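You operate a simulated robot arm through the tools that you are given. There is no shell and no other tool.

The job below is to be done with a simulated robot arm. You get a single attempt, and the scene is never put back.

JOB
Sweep the spilt beads into the yellow pan and tip them into the bead tub.
Fine: pan on the yellow mat, its lip to the beads; white brush back in the cream holder, pan back. What is to be rubbed or washed off counts as gone when no trace of it is left.

It is judged by the outcome, as a careful person would: the job done as asked, and still so three seconds after it is handed in. It fails if anything else is knocked over, pushed out of place, dropped, spilled or broken.

ROBOT AND FRAMES
A 7-joint arm with a two-finger parallel gripper, fixed in place. Base frame: the origin is at the foot of the arm, x ahead of it, y to its left, z up; the work surface is at about z = 64. Lengths are in cm, angles in rad, forces in N, time in s.
With the tool pointing down near the work surface it reaches from about 12 to 64 cm from the base axis. Its first joint turns from -1.152 to 1.152 rad. Payload 2.4 kg.
Tool frame: the origin (TCP) lies between the finger pads and is the grasp point; the fingertips stand 3 cm ahead of it; z points along the fingers, y is the line along which they close. The gripper opens to 9.4 cm. The fingers are 2.8 cm wide and 1 cm thick; the gripper's body (5 by 9.6 cm) begins 5.5 cm behind the TCP.
Orientation is that of the tool frame in the base frame, as [roll, pitch, yaw] about the fixed x, y, z axes, in that order (R = Rz(yaw) Ry(pitch) Rx(roll)). With the fingers straight down and closing along the base's y, the tool's x points along the base's -x, its y along +y and its z along -z.

CONTROLS
- The arm moves only by the tool apply_moves. Its argument "commands" is a list of rows, each a list of 3 entries, a list of its own where there are three numbers: the opening, from 0 (shut) to 1 (fully open), then the shift along the base's x, y, z in cm, then the turn, a rotation vector about the base's x, y, z in rad. In form: [[gripper, [x, y, z], [wx, wy, wz]], ...]. A call has 1 to 20 rows; each row is the pose to reach, as a shift and turn from the pose commanded when the call began. Rows are played at 5 a second. More than 5 cm and 0.15 rad between two rows, or a gripper value outside its range, and nothing of the call is played. Where a pose cannot be reached the arm comes as near as it can. A force on the tool above 40 N (or 10 N above the force at the start of the call, whichever is more), or a blocked arm, ends the call early, and 0.2 s more pass. Each finger travels about 15.3 cm/s and halts on what it meets, pressing with about 44 N; the grip force reading is that of the motor and also rises with nothing between the fingers. The clock runs only during rows and for 0.2 s after the last one: add rows that repeat a pose to give the fingers time. The reply holds the time, the measured pose of the TCP, the force on the tool along the base axes, the opening and the grip force, in the units named above and with some noise, with the torque about the TCP (base axes, N m) and any sound that the robot's microphone picked up, and new pictures: "views" is both (left out), scene, wrist or none.
- Cameras (640 x 400 px; columns grow to the right, rows downward): "scene" is fixed at [4.24, 48.45, 143.3]; the picture's right is [-0.65, -0.76, 0.00], its down [-0.50, 0.43, -0.75] and it looks along [0.57, -0.49, -0.66] (base axes); focal length 327 px, centre (320, 200). "wrist" rides on the gripper at [7.6, 1.4, -10.2] in the tool frame; the picture's right is [-0.18, 0.98, 0.00], its down [-0.75, -0.14, -0.64] and it looks along [-0.63, -0.12, 0.77] (tool axes); focal length 243 px, centre (320, 200). There is no depth. A picture from a camera that has moved, and an enlarged one, comes with that camera's place and axes in the base frame and with its lens.
- enlarge(camera, box): a new picture of the part [left, top, right, bottom] of that camera's present view, enlarged. No time passes.
- sign_off(): hands the job in; it is judged then, once.

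Places have to be worked out from the pictures, the camera data and where the tool is seen. Open the gripper and draw the arm clear of the work before you hand the job in, unless the task says otherwise.

The tools are called after "Call:" as a command line: name --argument value ..., lists and objects as JSON in quotes. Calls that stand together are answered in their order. apply_moves: Moves the arm, as the interface text tells. Its arguments: {"type":"object","properties":{"commands":{"type":"array","items":{"type":"array"}},"views":{"type":"string","enum":["both","scene","wrist","none"]}},"required":["commands"]} The other tools are called the same way: enlarge (camera, box) takes an enlarged picture of a part of a camera's view; sign_off () hands the job in.

At the start:

```text
t: 0.0
eef_pos: [44.25, -2.61, 96.3]
ee_rot: [3.14, 0.0, 3.14]
ft_force: [0.3, -0.2, -0.6]
wrist_torque: [0.0, -0.03, 0.02]
gripper_width: 9.4
grasp_force: 0.1
```

scene: 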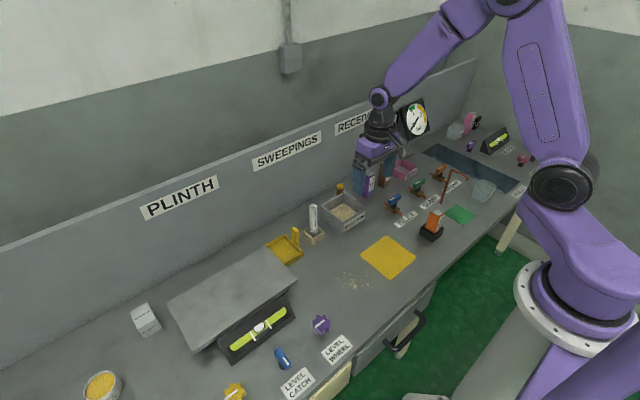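
wrist: 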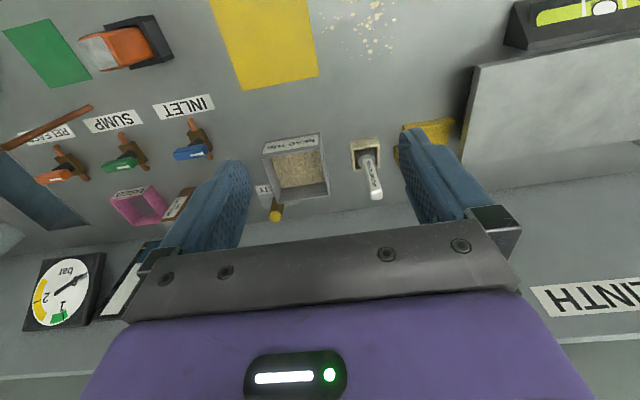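

I start by taking closer looks at the pan, brush, tub, beads and mat before any motion.

Call:
enlarge --camera "scene" --box '[250, 170, 430, 300]'

Call:
enlarge --camera "wrist" --box '[200, 0, 480, 220]'

Call:
enlarge --camera "scene" --box '[380, 90, 560, 240]'

```text
3.08 times, centred on (340, 235) of scene
camera zoom: at [4.24, 48.45, 143.3], right [-0.65, -0.76, 0.0], down [-0.5, 0.43, -0.75], along [0.57, -0.49, -0.66], focal length 1005 px, centre (258, 92)
```

zoom: 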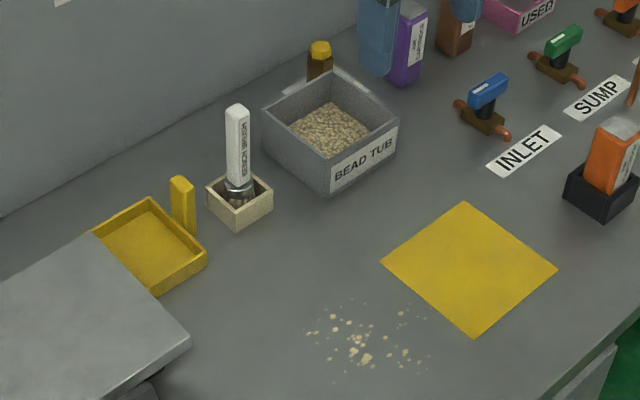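

```text
1.82 times, centred on (340, 110) of wrist
camera zoom: at [36.77, -1.17, 106.58], right [0.18, 0.98, 0.0], down [0.75, -0.14, 0.64], along [0.63, -0.12, -0.77], focal length 441 px, centre (284, 364)
```

zoom: 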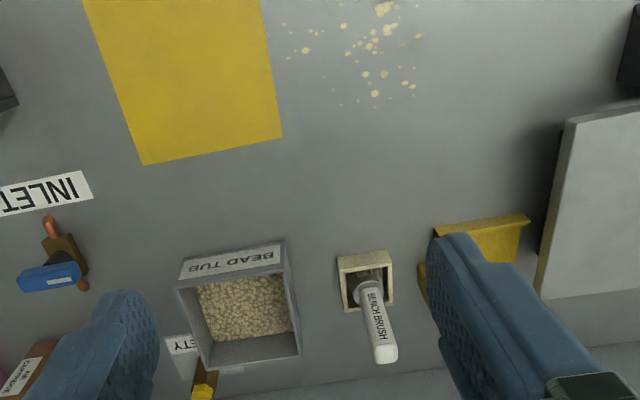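

```text
2.67 times, centred on (470, 165) of scene
camera zoom: at [4.24, 48.45, 143.3], right [-0.65, -0.76, 0.0], down [-0.5, 0.43, -0.75], along [0.57, -0.49, -0.66], focal length 871 px, centre (-80, 293)
```

zoom: 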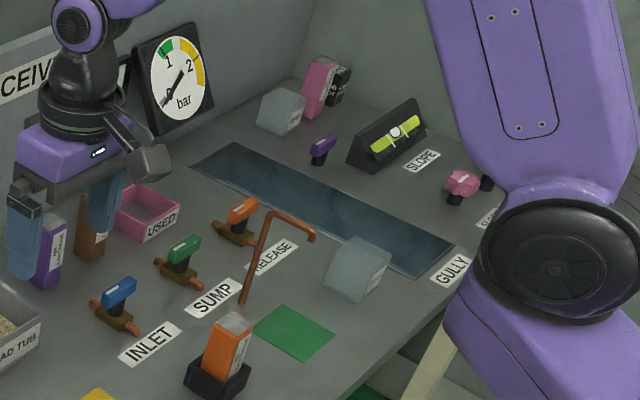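

The mat spans about x 33–45, y −16…−3. The beads lie at x 35–44, y 0–10, the pan is near (61,14) with its upright handle at about (60.5,9.5), the brush is near (59,3.7), and the tub covers x 55–65, y −15…−4.5. I move the wrist camera up over the pan and brush for a closer look.

Call:
apply_moves --commands '[[1, [3, 3, 0], [0, 0, 0]], [1, [5, 6, 0], [0, 0, 0]], [1, [7, 9, 0], [0, 0, 0]], [1, [9, 12, 0], [0, 0, 0]], [1, [10, 15, 0], [0, 0, 0]], [1, [10, 17, 0], [0, 0, 0]], [1, [10, 17, 0], [0, 0, 0]]]'

```text
t: 1.6
eef_pos: [54.34, 14.55, 96.44]
ee_rot: [-3.142, 0.0, -3.141]
ft_force: [-0.5, -0.3, -0.1]
wrist_torque: [-0.01, 0.02, -0.02]
gripper_width: 9.4
grasp_force: 0.0
camera wrist: at [46.77, 15.88, 106.71], right [0.18, 0.98, 0.0], down [0.75, -0.14, 0.64], along [0.63, -0.12, -0.77], focal length 243 px, centre (320, 200)
```

scene: 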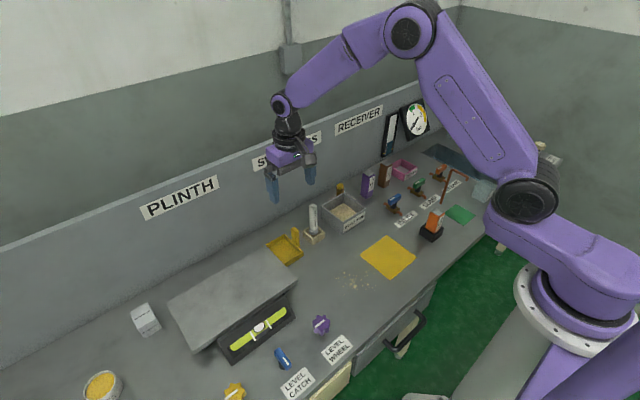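
wrist: 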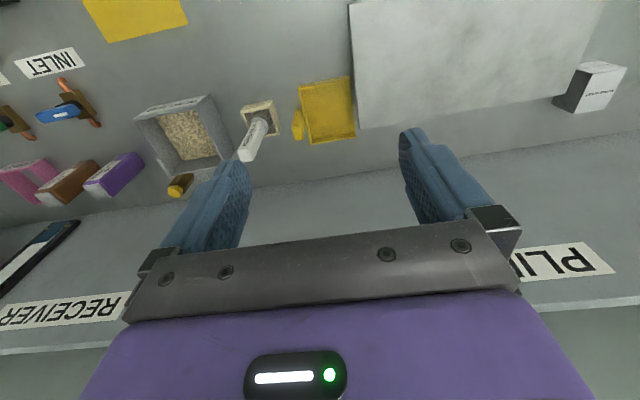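

Call:
enlarge --camera "wrist" --box '[230, 60, 390, 160]'

Call:
enlarge --camera "scene" --box '[250, 180, 350, 280]'

Call:
enlarge --camera "wrist" --box '[0, 60, 280, 240]'

```text
4.00 times, centred on (310, 110) of wrist
camera zoom: at [46.77, 15.88, 106.71], right [0.18, 0.98, 0.0], down [0.75, -0.14, 0.64], along [0.63, -0.12, -0.77], focal length 970 px, centre (360, 560)
```

zoom: 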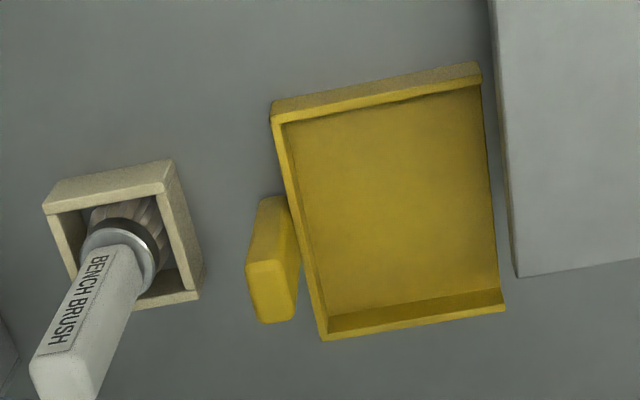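

```text
4.00 times, centred on (300, 230) of scene
camera zoom: at [4.24, 48.45, 143.3], right [-0.65, -0.76, 0.0], down [-0.5, 0.43, -0.75], along [0.57, -0.49, -0.66], focal length 1307 px, centre (400, 80)
```

zoom: 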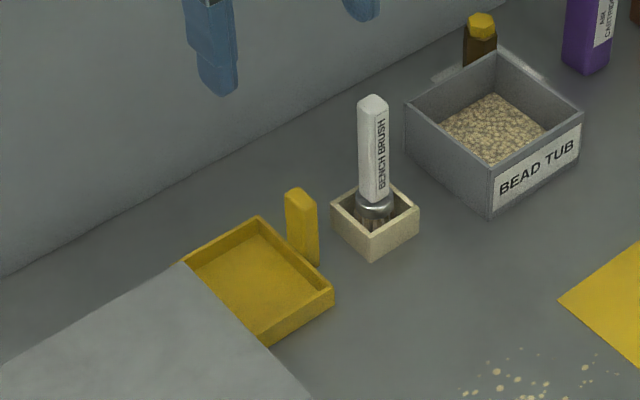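

```text
2.22 times, centred on (140, 150) of wrist
camera zoom: at [46.77, 15.88, 106.71], right [0.18, 0.98, 0.0], down [0.75, -0.14, 0.64], along [0.63, -0.12, -0.77], focal length 539 px, centre (720, 311)
```

zoom: 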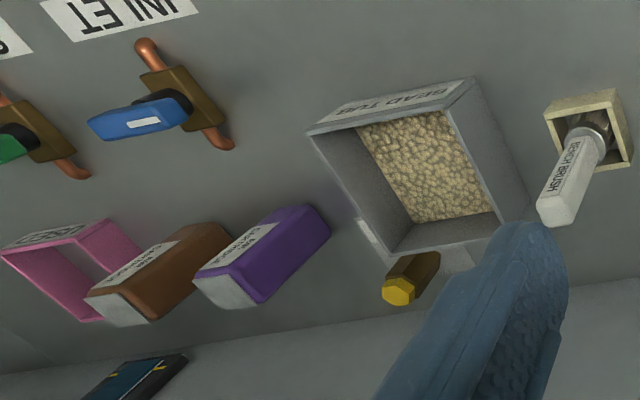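

The pan is open on its +y side, with its upright handle at about (61.7, 9.3), top z≈71, so it already faces the right way for the mat. Before gripping anything I test in free air whether the arm can reach the tipping pose by the tub: first a −90° yaw while moving to about (59, −18).

Call:
apply_moves --commands '[[1, [0.4, -3, 0], [0, 0, -0.143]], [1, [0.8, -6, 0], [0, 0, -0.286]], [1, [1.2, -9, 0], [0, 0, -0.428]], [1, [1.6, -12, 0], [0, 0, -0.571]], [1, [2.0, -15, 0], [0, 0, -0.714]], [1, [2.5, -18, 0], [0, 0, -0.857]], [1, [3, -21, 0], [0, 0, -1.0]], [1, [3.5, -24, 0], [0, 0, -1.142]], [1, [4, -27, 0], [0, 0, -1.285]], [1, [4.5, -30, 0], [0, 0, -1.428]], [1, [4.7, -32.5, 0], [0, 0, -1.571]], [1, [4.7, -32.5, 0], [0, 0, -1.571]], [1, [4.7, -32.5, 0], [0, 0, -1.571]]]'

```text
t: 4.4
eef_pos: [59.07, -18.04, 96.35]
ee_rot: [3.141, -0.002, 1.57]
ft_force: [-0.6, -0.1, 0.1]
wrist_torque: [-0.01, 0.0, 0.0]
gripper_width: 9.4
grasp_force: 0.1
camera wrist: at [60.56, -10.44, 106.6], right [0.98, -0.18, 0.0], down [-0.14, -0.75, 0.64], along [-0.12, -0.63, -0.77], focal length 243 px, centre (320, 200)
```

scene: 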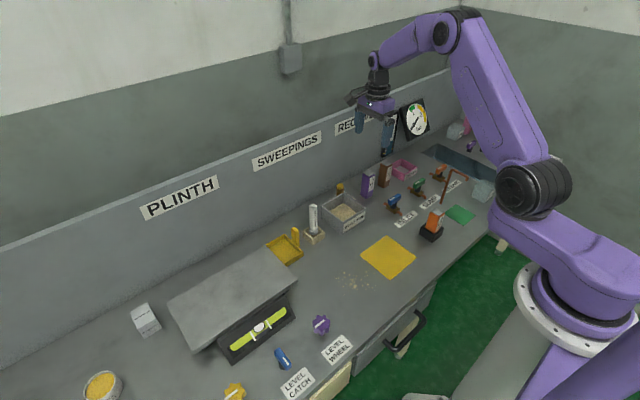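
wrist: 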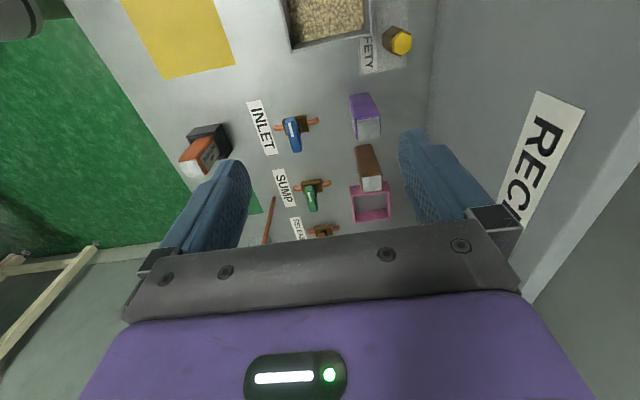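

Reached exactly. Now I test tilting the lip down (rotation about −x), following the path that would hold the lip over the tub.

Call:
apply_moves --commands '[[1, [0.5, 1, -2], [-0.14, 0, 0]], [1, [1, 2, -4], [-0.28, 0, 0]], [1, [1, 3, -6], [-0.42, 0, 0]], [1, [1, 4, -8], [-0.56, 0, 0]], [1, [1, 5, -9], [-0.7, 0, 0]], [1, [1, 6, -10], [-0.84, 0, 0]], [1, [1, 7, -10], [-0.98, 0, 0]], [1, [1, 7, -10], [-1.1, 0, 0]], [1, [1, 7, -10], [-1.1, 0, 0]], [1, [1, 7, -10], [-1.1, 0, 0]]]'

```text
t: 6.6
eef_pos: [60.03, -11.05, 86.37]
ee_rot: [3.141, 1.1, 1.572]
ft_force: [0.1, -0.6, 0.4]
wrist_torque: [-0.01, 0.01, 0.03]
gripper_width: 9.42
grasp_force: 0.2
camera wrist: at [61.53, 1.48, 84.22], right [0.98, -0.08, 0.16], down [-0.14, 0.23, 0.96], along [-0.12, -0.97, 0.22], focal length 243 px, centre (320, 200)
```

scene: 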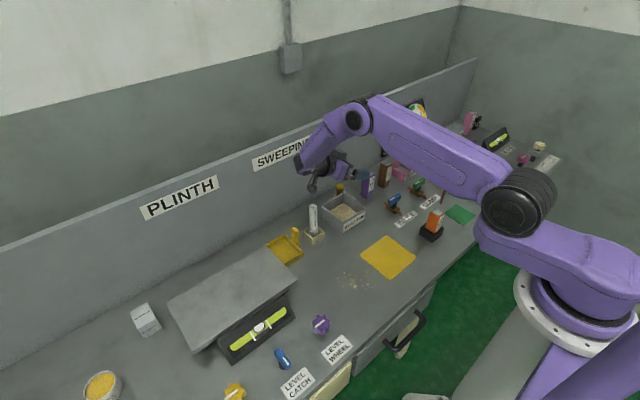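
wrist: 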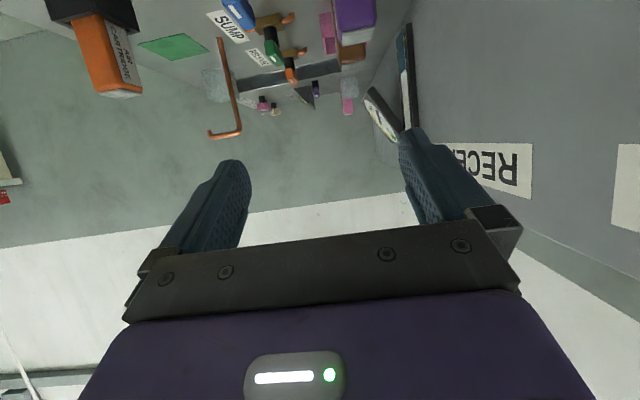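

The tipping pose is reachable with no obstruction. I now return upright and high, then travel across to hover above the pan's handle.

Call:
apply_moves --commands '[[1, [0, -1, 3], [0.12, 0, 0]], [1, [0, -2, 6], [0.26, 0, 0]], [1, [0, -3, 9], [0.4, 0, 0]], [1, [0, -3, 10], [0.54, 0, 0]], [1, [0, -3, 10], [0.68, 0, 0]], [1, [0, -1, 10], [0.82, 0, 0]], [1, [0.3, 2, 10], [0.96, 0, 0]], [1, [0.6, 5, 10], [1.1, 0, 0]], [1, [0.9, 9, 9], [1.1, 0, 0]], [1, [1.2, 13, 7], [1.1, 0, 0]], [1, [1.5, 17, 5], [1.1, 0, 0]], [1, [1.7, 20.3, 2], [1.1, 0, 0]], [1, [1.7, 20.3, 0], [1.1, 0, 0]], [1, [1.7, 20.3, 0], [1.1, 0, 0]], [1, [1.7, 20.3, 0], [1.1, 0, 0]]]'

```text
t: 9.8
eef_pos: [61.71, 9.16, 86.26]
ee_rot: [3.141, 0.001, 1.57]
ft_force: [-0.2, -0.1, 0.0]
wrist_torque: [0.0, -0.02, -0.02]
gripper_width: 9.39
grasp_force: 0.1
camera wrist: at [63.23, 16.77, 96.54], right [0.98, -0.18, 0.0], down [-0.14, -0.75, 0.64], along [-0.12, -0.63, -0.77], focal length 243 px, centre (320, 200)
```

scene: 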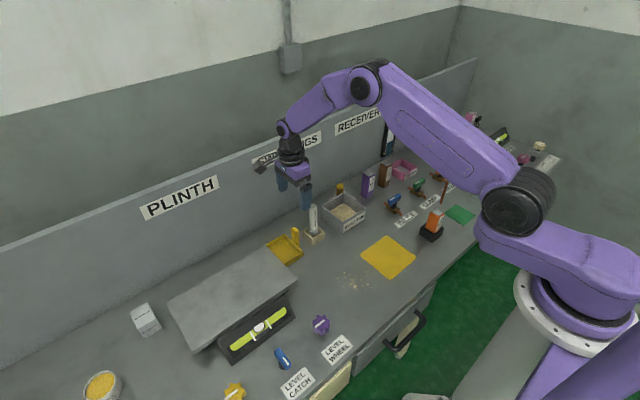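
wrist: 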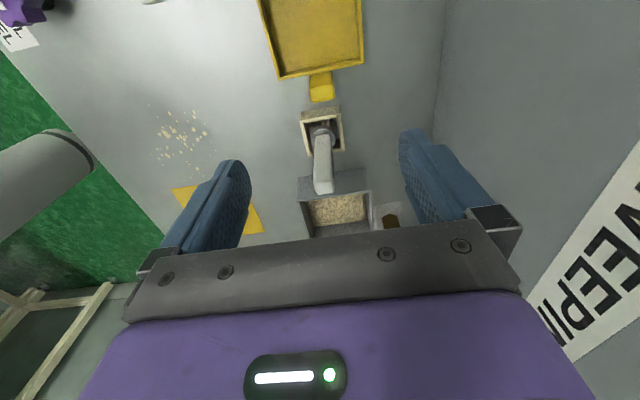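

Call:
enlarge --camera "wrist" --box '[240, 0, 400, 240]'

Call:
enlarge --camera "scene" --box '[250, 160, 350, 270]'

```text
1.67 times, centred on (320, 120) of wrist
camera zoom: at [63.23, 16.77, 96.54], right [0.98, -0.18, 0.0], down [-0.14, -0.75, 0.64], along [-0.12, -0.63, -0.77], focal length 404 px, centre (320, 333)
```

zoom: 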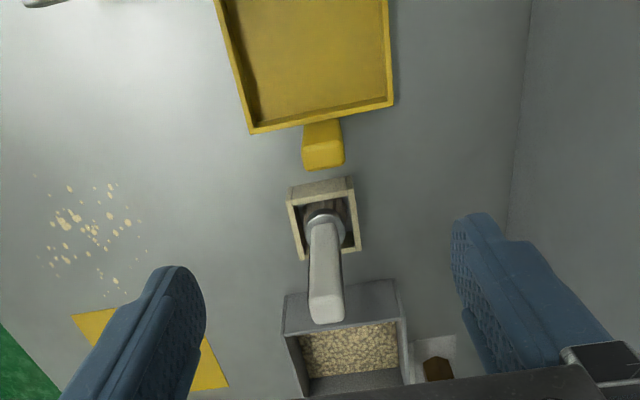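

```text
3.64 times, centred on (300, 215) of scene
camera zoom: at [4.24, 48.45, 143.3], right [-0.65, -0.76, 0.0], down [-0.5, 0.43, -0.75], along [0.57, -0.49, -0.66], focal length 1188 px, centre (393, 146)
```

zoom: 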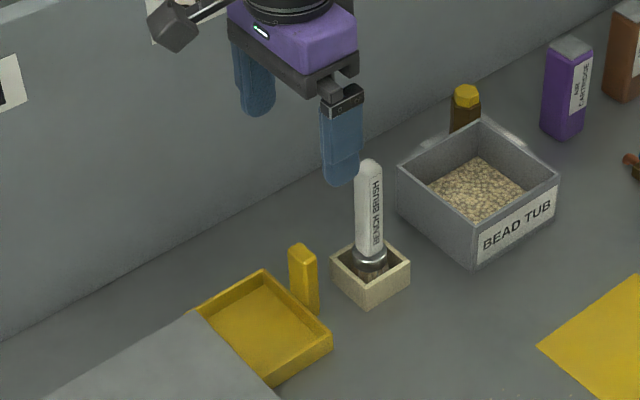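

The handle now measures (61.9, 9.35), with its top at about z 71. I lower to z≈72 around it with the fingers part-closed and check alignment before gripping.

Call:
apply_moves --commands '[[0.6, [0.2, 0.15, -3], [0, 0, 0]], [0.6, [0.2, 0.15, -6], [0, 0, 0]], [0.6, [0.2, 0.15, -9], [0, 0, 0]], [0.6, [0.2, 0.15, -11.5], [0, 0, 0]], [0.6, [0.2, 0.15, -13.5], [0, 0, 0]], [0.6, [0.2, 0.15, -14.3], [0, 0, 0]], [0.6, [0.2, 0.15, -14.3], [0, 0, 0]]]'

Call:
enlarge --camera "scene" --box '[250, 180, 350, 270]'

Call:
enlarge --camera "wrist" --box '[180, 0, 460, 240]'

```text
t: 11.4
eef_pos: [61.81, 9.27, 72.02]
ee_rot: [-3.141, -0.001, 1.571]
ft_force: [-1.0, -0.2, 1.4]
wrist_torque: [-0.02, 0.0, 0.01]
gripper_width: 5.64
grasp_force: 0.0
camera wrist: at [63.27, 16.93, 82.32], right [0.98, -0.18, 0.0], down [-0.14, -0.75, 0.64], along [-0.12, -0.63, -0.77], focal length 243 px, centre (320, 200)
```

scene: 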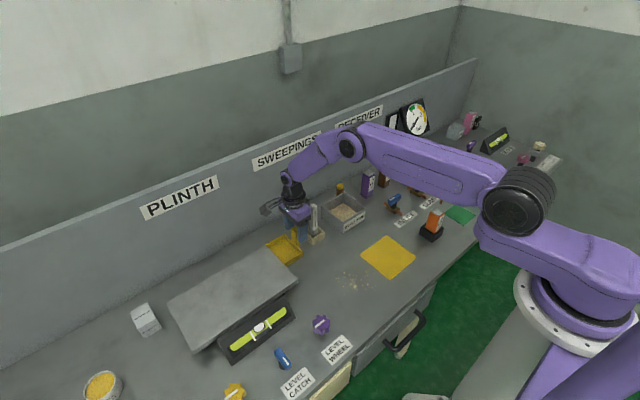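
wrist: 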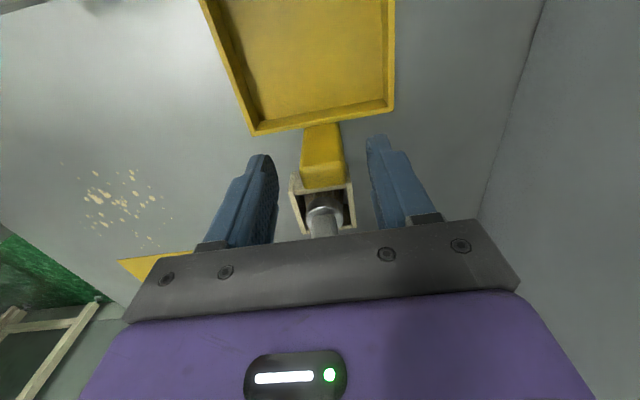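

```text
4.44 times, centred on (300, 225) of scene
camera zoom: at [4.24, 48.45, 143.3], right [-0.65, -0.76, 0.0], down [-0.5, 0.43, -0.75], along [0.57, -0.49, -0.66], focal length 1452 px, centre (409, 89)
```

zoom: 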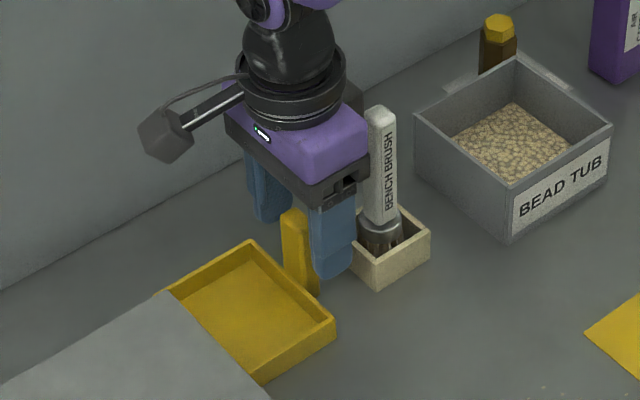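

```text
1.67 times, centred on (320, 120) of wrist
camera zoom: at [63.27, 16.93, 82.32], right [0.98, -0.18, 0.0], down [-0.14, -0.75, 0.64], along [-0.12, -0.63, -0.77], focal length 404 px, centre (320, 333)
```

zoom: 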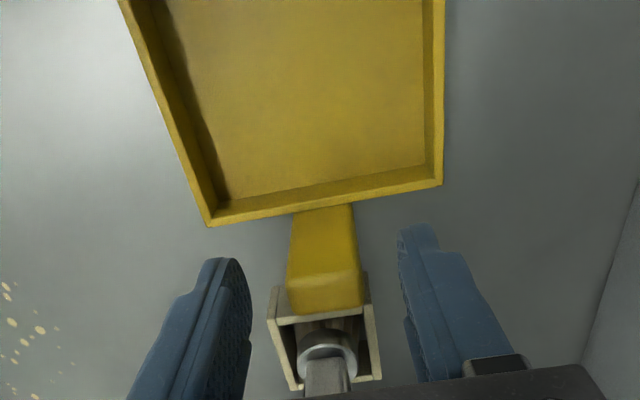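

The handle is centred between the fingers (about 62.0, 9.3). I lower to z≈69.6 so the fingertips stay above the pan's rim, then close.

Call:
apply_moves --commands '[[0.6, [0.15, 0, -1.2], [0, 0, 0]], [0.6, [0.15, 0, -2.4], [0, 0, 0]], [0.6, [0.15, 0, -2.4], [0, 0, 0]], [0.4, [0.15, 0, -2.4], [0, 0, 0]], [0.3, [0.15, 0, -2.4], [0, 0, 0]], [0.2, [0.15, 0, -2.4], [0, 0, 0]], [0, [0.15, 0, -2.4], [0, 0, 0]], [0, [0.15, 0, -2.4], [0, 0, 0]], [0, [0.15, 0, -2.4], [0, 0, 0]]]'

Call:
enlarge --camera "scene" --box '[250, 180, 350, 270]'

Call:
enlarge --camera "wrist" --box '[180, 0, 460, 240]'

```text
t: 13.4
eef_pos: [62.01, 9.36, 69.62]
ee_rot: [-3.141, 0.003, 1.57]
ft_force: [0.1, 0.1, 0.3]
wrist_torque: [0.01, 0.02, 0.0]
gripper_width: 2.54
grasp_force: 44.4
camera wrist: at [63.53, 16.94, 79.85], right [0.98, -0.18, 0.0], down [-0.14, -0.75, 0.64], along [-0.12, -0.63, -0.77], focal length 243 px, centre (320, 200)
```

scene: 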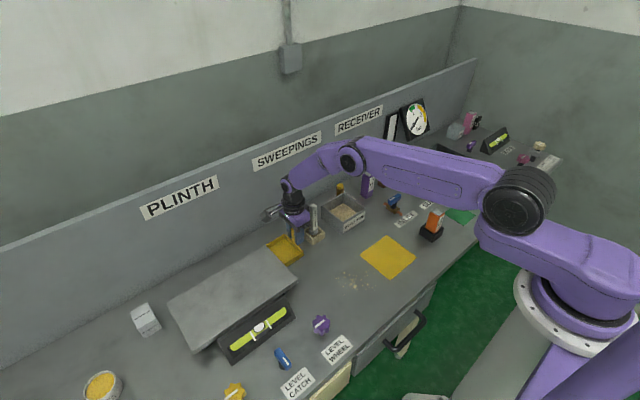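
wrist: 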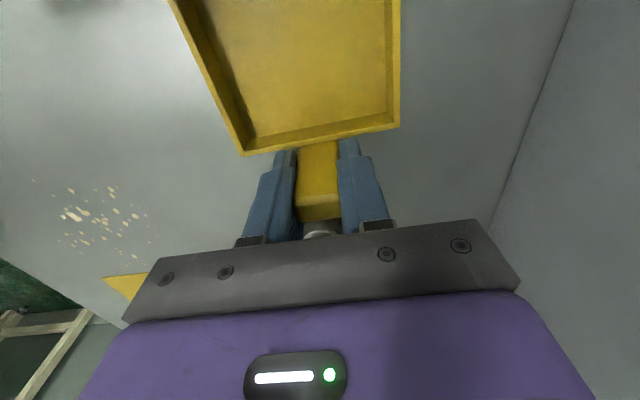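

```text
4.44 times, centred on (300, 225) of scene
camera zoom: at [4.24, 48.45, 143.3], right [-0.65, -0.76, 0.0], down [-0.5, 0.43, -0.75], along [0.57, -0.49, -0.66], focal length 1452 px, centre (409, 89)
```

zoom: 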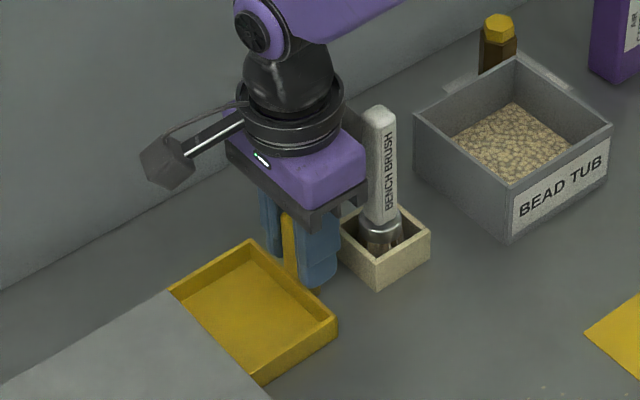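

```text
1.67 times, centred on (320, 120) of wrist
camera zoom: at [63.53, 16.94, 79.85], right [0.98, -0.18, 0.0], down [-0.14, -0.75, 0.64], along [-0.12, -0.63, -0.77], focal length 404 px, centre (320, 333)
```

zoom: 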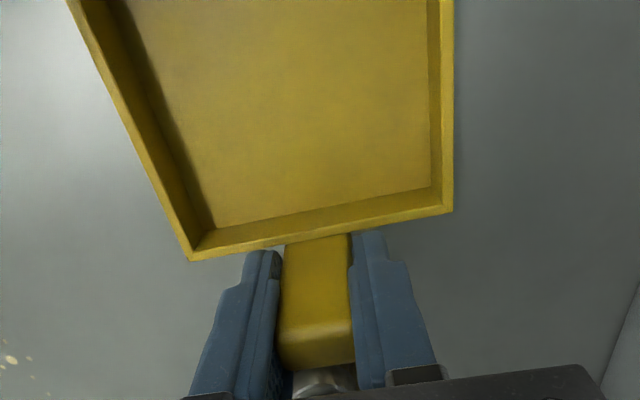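

The pan is held at the tool pose (62.0, 9.34, 69.6), width 2.54, and I note that for putting it back. I lift it and check that it hangs level.

Call:
apply_moves --commands '[[0, [0, 0, 1], [0, 0, 0]], [0, [0, 0, 2.5], [0, 0, 0]], [0, [0, 0, 4.5], [0, 0, 0]], [0, [0, 0, 7], [0, 0, 0]], [0, [0, 0, 10], [0, 0, 0]], [0, [0, 0, 12], [0, 0, 0]], [0, [0, 0, 12], [0, 0, 0]]]'

Call:
enlarge --camera "scene" --box '[240, 160, 350, 270]'

```text
t: 15.0
eef_pos: [61.9, 9.47, 81.68]
ee_rot: [3.14, -0.001, 1.571]
ft_force: [-0.7, -0.2, -1.4]
wrist_torque: [0.02, 0.02, -0.01]
gripper_width: 2.54
grasp_force: 44.1
camera wrist: at [63.45, 16.95, 91.91], right [0.98, -0.18, 0.0], down [-0.14, -0.75, 0.64], along [-0.12, -0.63, -0.77], focal length 243 px, centre (320, 200)
```

scene: 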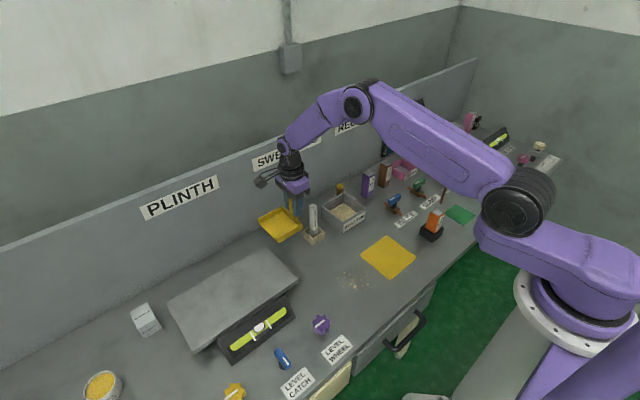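
wrist: 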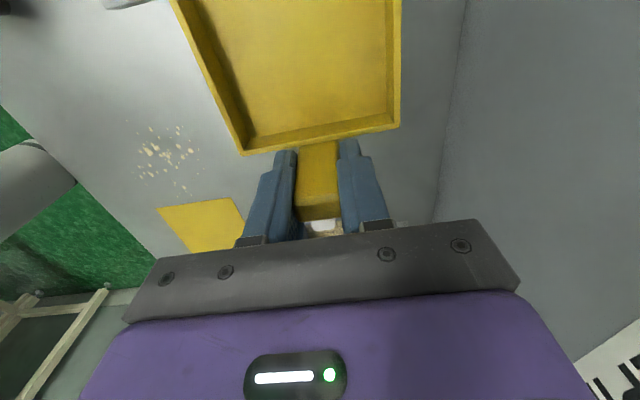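

```text
3.64 times, centred on (295, 215) of scene
camera zoom: at [4.24, 48.45, 143.3], right [-0.65, -0.76, 0.0], down [-0.5, 0.43, -0.75], along [0.57, -0.49, -0.66], focal length 1188 px, centre (411, 146)
```

zoom: 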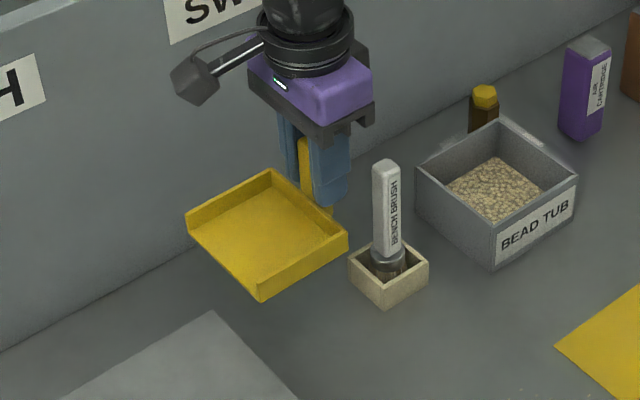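

The pan hangs level. I carry it at height to above the mat, keeping clear of the brush and tub.

Call:
apply_moves --commands '[[0, [-2, 0, 0], [0, 0, 0]], [0, [-5, 0, 0], [0, 0, 0]], [0, [-8.5, 0, 0], [0, 0, 0]], [0, [-12, 0, 0], [0, 0, 0]], [0, [-15.5, 0, 0], [0, 0, 0]], [0, [-18.5, -2, 0], [0, 0, 0]], [0, [-20.5, -5, 0], [0, 0, 0]], [0, [-22, -8.5, 0], [0, 0, 0]], [0, [-22.8, -12, 0], [0, 0, 0]], [0, [-22.8, -15.5, 0], [0, 0, 0]], [0, [-22.8, -19, 0], [0, 0, 0]], [0, [-22.8, -21.3, 0], [0, 0, 0]], [0, [-22.8, -22.3, 0], [0, 0, 0]], [0, [-22.8, -22.3, -2], [0, 0, 0]], [0, [-22.8, -22.3, -4.5], [0, 0, 0]], [0, [-22.8, -22.3, -7], [0, 0, 0]], [0, [-22.8, -22.3, -8.5], [0, 0, 0]], [0, [-22.8, -22.3, -8.5], [0, 0, 0]]]'

Call:
enlarge --camera "scene" --box '[320, 200, 450, 310]'

```text
t: 18.8
eef_pos: [39.28, -12.83, 73.1]
ee_rot: [3.141, 0.0, 1.57]
ft_force: [0.2, 0.8, -0.4]
wrist_torque: [-0.05, 0.01, 0.02]
gripper_width: 2.49
grasp_force: 44.0
camera wrist: at [40.76, -5.32, 83.35], right [0.98, -0.18, 0.0], down [-0.14, -0.75, 0.64], along [-0.12, -0.63, -0.77], focal length 243 px, centre (320, 200)
```

scene: 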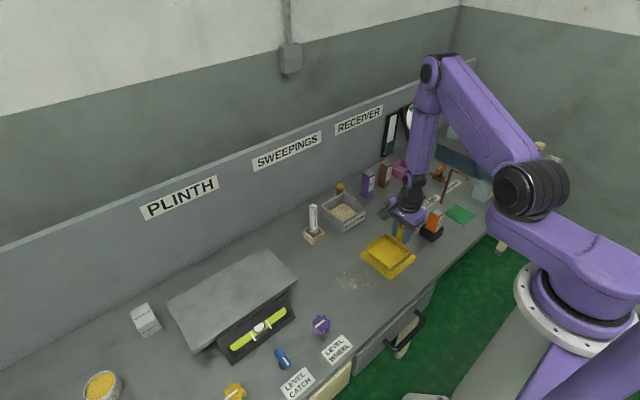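
wrist: 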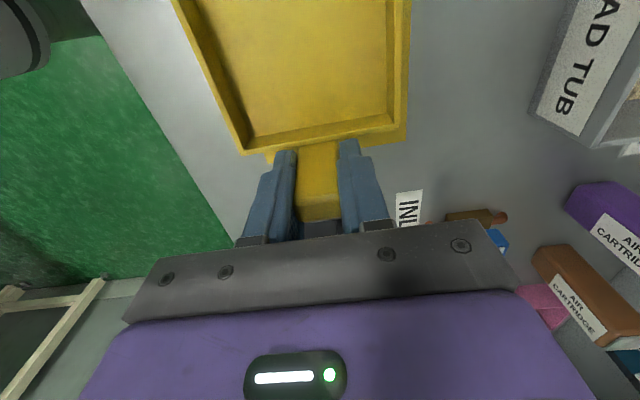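

```text
3.64 times, centred on (385, 255) of scene
camera zoom: at [4.24, 48.45, 143.3], right [-0.65, -0.76, 0.0], down [-0.5, 0.43, -0.75], along [0.57, -0.49, -0.66], focal length 1188 px, centre (84, 0)
```

zoom: 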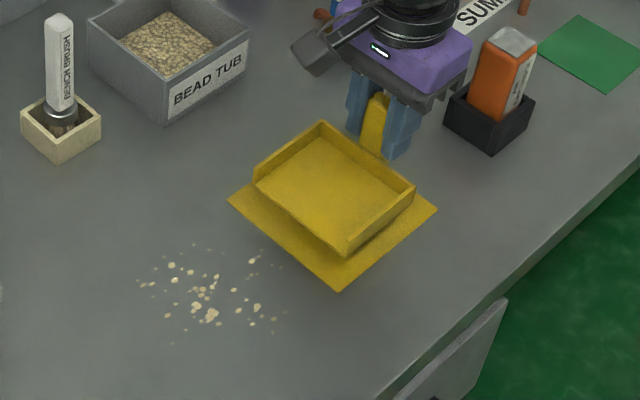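

Aligned above the mat, with the pan's width matching the bead spread (x 34.6–44.1). I lower it gently the last 3.5 cm until it touches.

Call:
apply_moves --commands '[[0, [0, 0.1, -1], [0, 0, 0]], [0, [0, 0.1, -2], [0, 0, 0]], [0, [0, 0.1, -2.8], [0, 0, 0]], [0, [0, 0.1, -3.2], [0, 0, 0]], [0, [0, 0.1, -3.4], [0, 0, 0]], [0, [0, 0.1, -3.4], [0, 0, 0]]]'

Call:
enlarge --camera "scene" --box '[320, 200, 450, 310]'

```text
t: 20.2
eef_pos: [39.32, -12.76, 69.76]
ee_rot: [-3.139, -0.001, 1.572]
ft_force: [-2.0, 0.4, 11.5]
wrist_torque: [0.12, 0.11, 0.02]
gripper_width: 2.53
grasp_force: 44.6
camera wrist: at [40.73, -5.19, 79.98], right [0.98, -0.18, 0.0], down [-0.14, -0.75, 0.64], along [-0.12, -0.63, -0.77], focal length 243 px, centre (320, 200)
```

scene: 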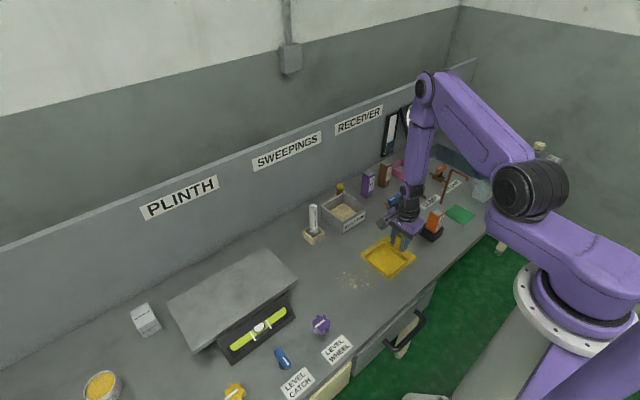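
wrist: 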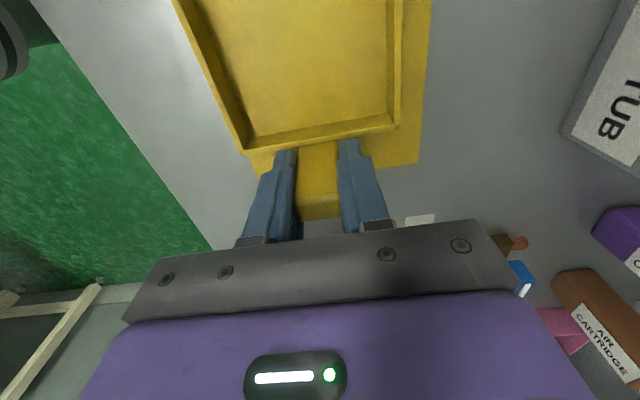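

```text
3.64 times, centred on (385, 255) of scene
camera zoom: at [4.22, 48.46, 143.3], right [-0.65, -0.76, 0.0], down [-0.5, 0.43, -0.75], along [0.57, -0.49, -0.66], focal length 1188 px, centre (84, 0)
```

zoom: 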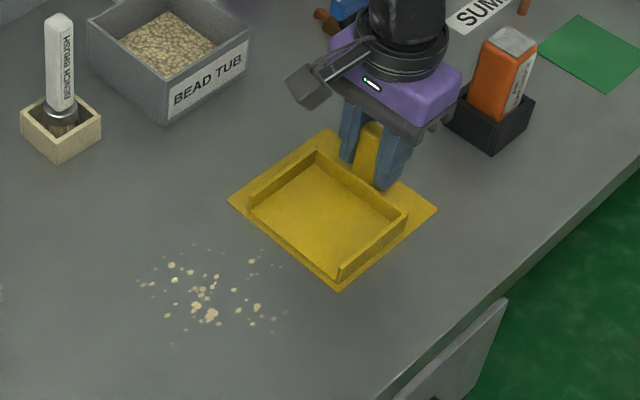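

The pan is seated on the mat, touching down at 11 N, with its lip at the mat's edge toward the beads. I ease the load, open the fingers and rise.

Call:
apply_moves --commands '[[0, [0, 0, 0.1], [0, 0, 0]], [0, [0, 0, 0.1], [0, 0, 0]], [0.35, [0, 0, 0.1], [0, 0, 0]], [0.6, [0, 0, 0.1], [0, 0, 0]], [0.6, [0, 0, 0.1], [0, 0, 0]], [0.6, [0, 0, 2], [0, 0, 0]], [0.6, [0, 0, 5], [0, 0, 0]], [0.6, [0, 0, 9], [0, 0, 0]], [0.6, [0, 0, 13], [0, 0, 0]], [0.6, [0, 0, 18], [0, 0, 0]], [0.6, [0, 0, 20], [0, 0, 0]], [0.6, [0, 0, 20], [0, 0, 0]]]'

Call:
enlarge --camera "scene" --box '[320, 200, 450, 310]'

Call:
enlarge --camera "scene" --box '[290, 190, 350, 250]'

```text
t: 22.8
eef_pos: [39.32, -12.94, 89.77]
ee_rot: [-3.14, -0.001, 1.571]
ft_force: [0.1, -0.6, -0.5]
wrist_torque: [0.05, -0.02, -0.01]
gripper_width: 5.68
grasp_force: 0.1
camera wrist: at [40.81, -5.28, 100.03], right [0.98, -0.18, 0.0], down [-0.14, -0.75, 0.64], along [-0.12, -0.63, -0.77], focal length 243 px, centre (320, 200)
```

scene: 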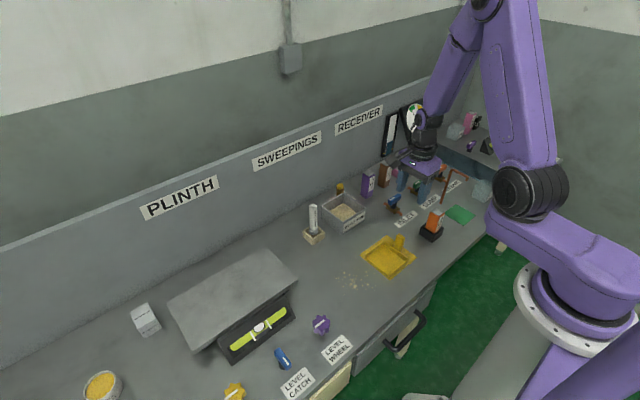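
wrist: 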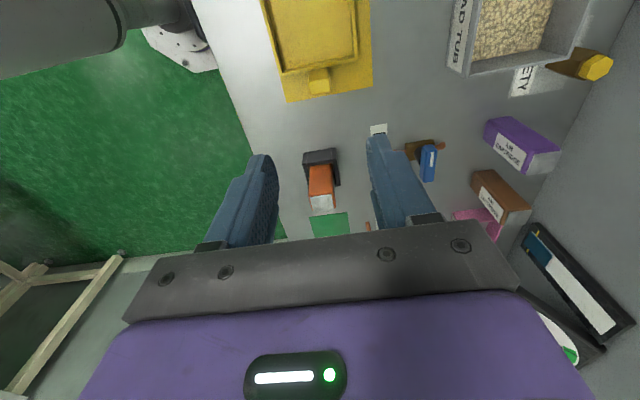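

```text
3.64 times, centred on (385, 255) of scene
camera zoom: at [4.24, 48.45, 143.3], right [-0.65, -0.76, 0.0], down [-0.5, 0.43, -0.75], along [0.57, -0.49, -0.66], focal length 1188 px, centre (84, 0)
```

zoom: 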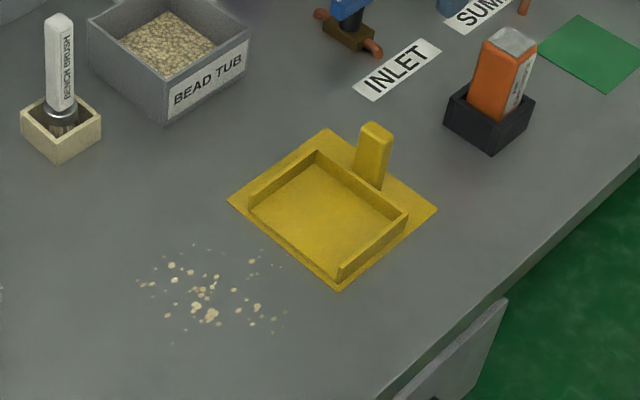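

```text
6.67 times, centred on (320, 220) of scene
camera zoom: at [4.24, 48.45, 143.3], right [-0.65, -0.76, 0.0], down [-0.5, 0.43, -0.75], along [0.57, -0.49, -0.66], focal length 2178 px, centre (320, 67)
```

zoom: 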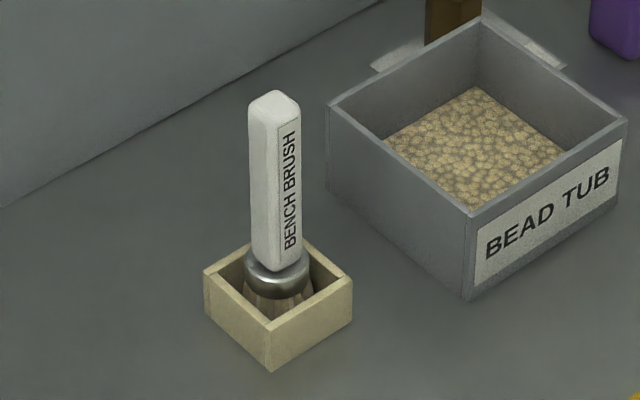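

The pan stands upright on the mat. The brush measures about (60.3, 3.1), top z≈78, with a square handle. I go above it, turning the gripper back so it closes along y, the sweep direction.

Call:
apply_moves --commands '[[0.6, [1.8, 1.3, 0.5], [0, 0, 0.14]], [0.6, [3.6, 2.6, 1], [0, 0, 0.28]], [0.6, [5.4, 4, 1], [0, 0, 0.42]], [0.6, [7.2, 5.4, 1], [0, 0, 0.56]], [0.6, [9, 6.8, 1], [0, 0, 0.7]], [0.6, [10.8, 8.2, 1], [0, 0, 0.84]], [0.6, [12.6, 9.6, 1], [0, 0, 0.98]], [0.6, [14.4, 11, 1], [0, 0, 1.12]], [0.6, [16.2, 12.4, 1], [0, 0, 1.26]], [0.6, [18, 13.8, 0], [0, 0, 1.4]], [0.6, [19.8, 15.2, -1], [0, 0, 1.5]], [0.6, [21.1, 16, -2], [0, 0, 1.571]], [0.6, [21.1, 16, -3], [0, 0, 1.571]], [0.6, [21.1, 16, -3], [0, 0, 1.571]]]'

Call:
enlarge --camera "wrist" --box '[200, 20, 440, 240]'

Call:
enlarge --camera "scene" --box '[270, 160, 370, 260]'

```text
t: 25.8
eef_pos: [60.36, 3.23, 86.77]
ee_rot: [3.14, -0.001, -3.142]
ft_force: [-0.2, -0.1, -0.1]
wrist_torque: [-0.03, -0.01, 0.03]
gripper_width: 5.65
grasp_force: 0.1
camera wrist: at [52.84, 4.57, 97.05], right [0.18, 0.98, 0.0], down [0.75, -0.14, 0.64], along [0.63, -0.12, -0.77], focal length 243 px, centre (320, 200)
```

scene: 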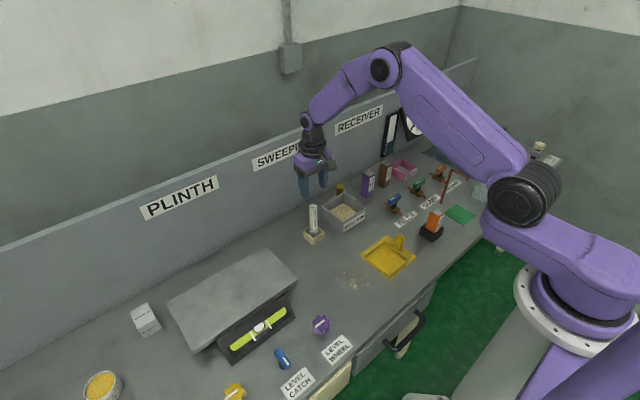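
wrist: 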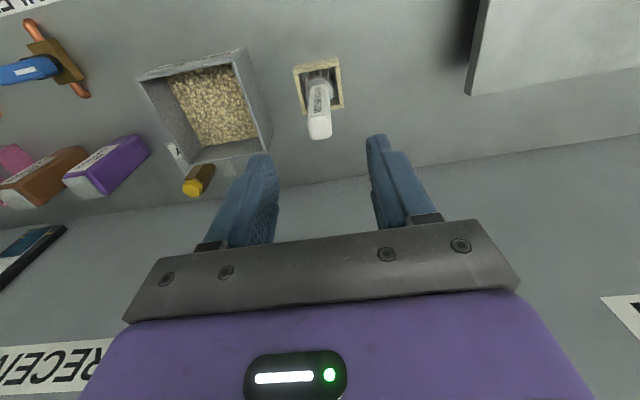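

```text
1.82 times, centred on (320, 130) of wrist
camera zoom: at [52.84, 4.57, 97.05], right [0.18, 0.98, 0.0], down [0.75, -0.14, 0.64], along [0.63, -0.12, -0.77], focal length 441 px, centre (320, 327)
```

zoom: 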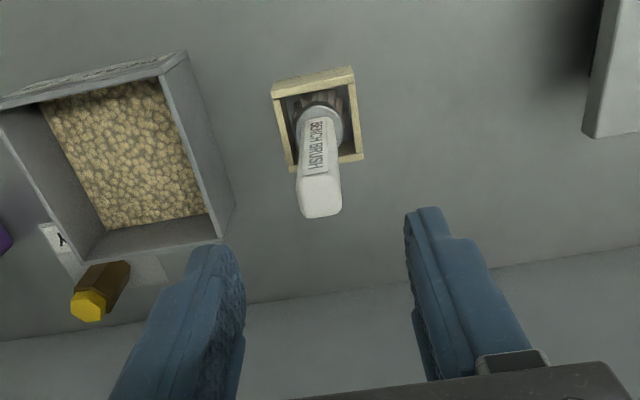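

```text
4.00 times, centred on (320, 210) of scene
camera zoom: at [4.24, 48.45, 143.3], right [-0.65, -0.76, 0.0], down [-0.5, 0.43, -0.75], along [0.57, -0.49, -0.66], focal length 1307 px, centre (320, 160)
```

zoom: 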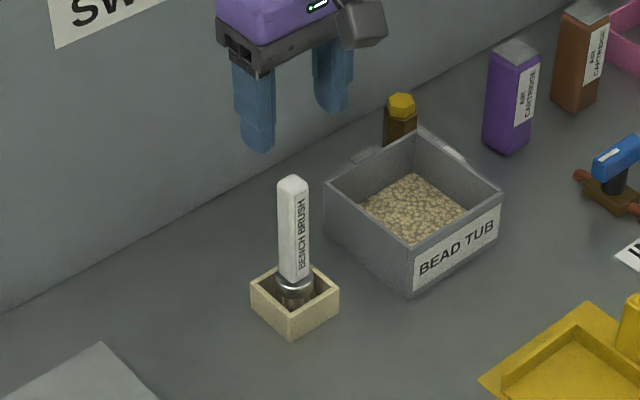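

The brush handle centre is about (60.8, 2.95). I lower over it to z≈73.5 with the fingers open and check before closing.

Call:
apply_moves --commands '[[0.6, [0.5, -0.2, -2], [0, 0, 0]], [0.6, [0.5, -0.2, -4.5], [0, 0, 0]], [0.6, [0.5, -0.2, -7], [0, 0, 0]], [0.6, [0.5, -0.2, -9.5], [0, 0, 0]], [0.6, [0.5, -0.2, -11.5], [0, 0, 0]], [0.6, [0.5, -0.2, -13.2], [0, 0, 0]], [0.6, [0.5, -0.2, -13.2], [0, 0, 0]]]'

Call:
enlarge --camera "wrist" --box '[200, 20, 440, 240]'

Call:
enlarge --camera "scene" --box '[280, 170, 360, 250]'

```text
t: 27.4
eef_pos: [60.86, 2.93, 73.52]
ee_rot: [3.141, 0.001, 3.141]
ft_force: [-0.1, -0.9, -0.8]
wrist_torque: [0.0, -0.02, -0.01]
gripper_width: 5.66
grasp_force: 0.1
camera wrist: at [53.27, 4.34, 83.75], right [0.18, 0.98, 0.0], down [0.75, -0.14, 0.64], along [0.63, -0.12, -0.77], focal length 243 px, centre (320, 200)
```

scene: 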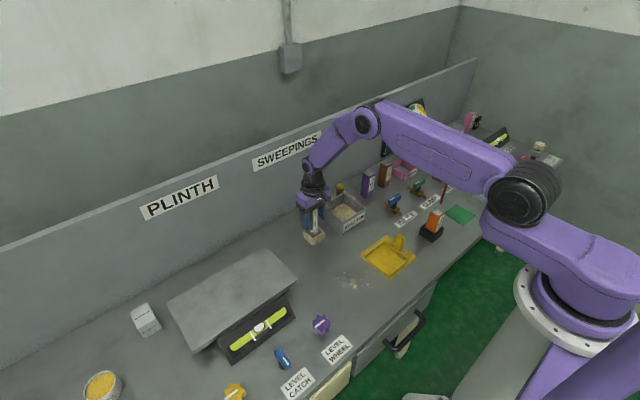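
wrist: 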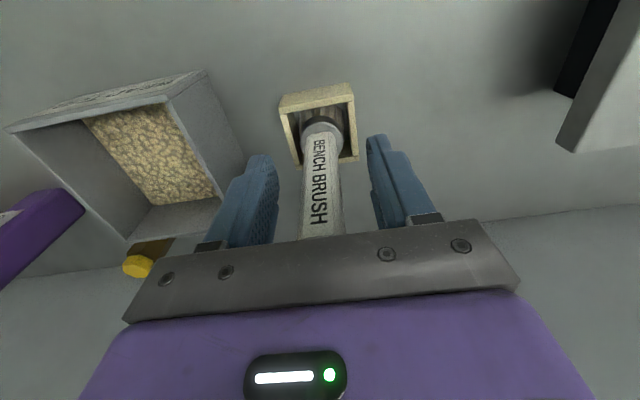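

```text
1.82 times, centred on (320, 130) of wrist
camera zoom: at [53.27, 4.34, 83.75], right [0.18, 0.98, 0.0], down [0.75, -0.14, 0.64], along [0.63, -0.12, -0.77], focal length 441 px, centre (320, 327)
```

zoom: 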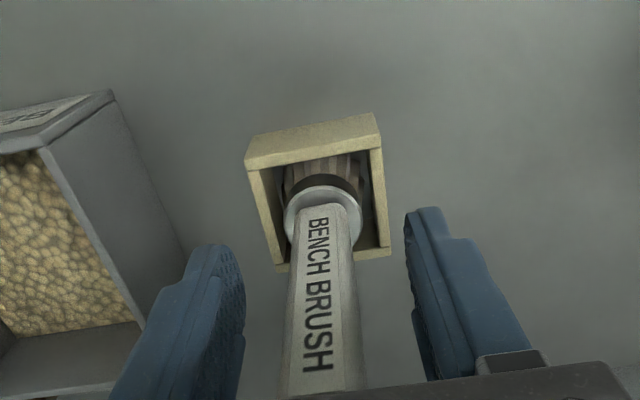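

```text
5.00 times, centred on (320, 210) of scene
camera zoom: at [4.24, 48.45, 143.3], right [-0.65, -0.76, 0.0], down [-0.5, 0.43, -0.75], along [0.57, -0.49, -0.66], focal length 1634 px, centre (320, 150)
```

zoom: 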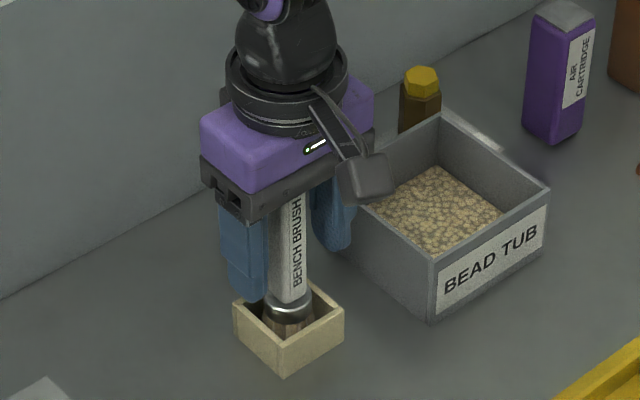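

The handle sits centred between the fingers. I close on it and lift it clear of its holder, noting the grasp pose for putting it back.

Call:
apply_moves --commands '[[0.4, [0, 0, 0], [0, 0, 0]], [0.25, [0, 0, 0], [0, 0, 0]], [0.1, [0, 0, 0], [0, 0, 0]], [0, [0, 0, 0], [0, 0, 0]], [0, [0, 0, 0], [0, 0, 0]], [0, [0, 0, 0], [0, 0, 0]]]'

Call:
enlarge --camera "scene" --box '[280, 170, 360, 250]'

```text
t: 28.8
eef_pos: [60.9, 2.91, 73.45]
ee_rot: [-3.141, 0.001, 3.141]
ft_force: [-0.9, -0.1, 0.5]
wrist_torque: [0.0, -0.04, -0.02]
gripper_width: 2.3
grasp_force: 43.9
camera wrist: at [53.28, 4.33, 83.77], right [0.18, 0.98, 0.0], down [0.75, -0.14, 0.64], along [0.63, -0.12, -0.77], focal length 243 px, centre (320, 200)
```

scene: 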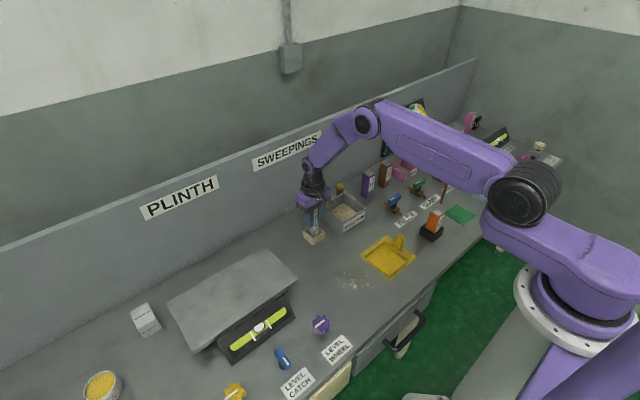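
wrist: 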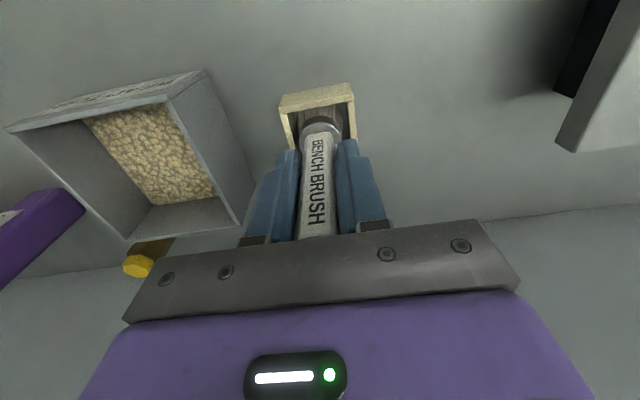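

```text
5.00 times, centred on (320, 210) of scene
camera zoom: at [4.24, 48.45, 143.3], right [-0.65, -0.76, 0.0], down [-0.5, 0.43, -0.75], along [0.57, -0.49, -0.66], focal length 1634 px, centre (320, 150)
```

zoom: 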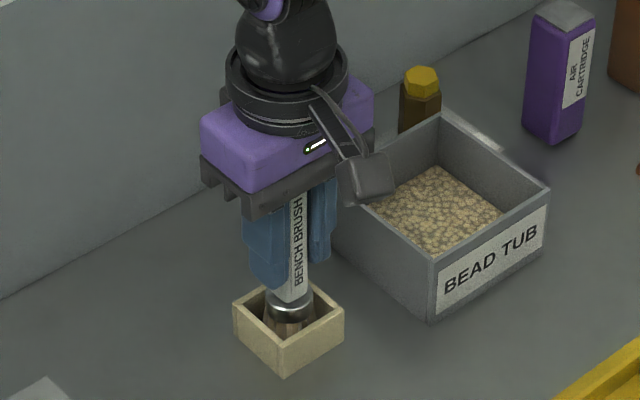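

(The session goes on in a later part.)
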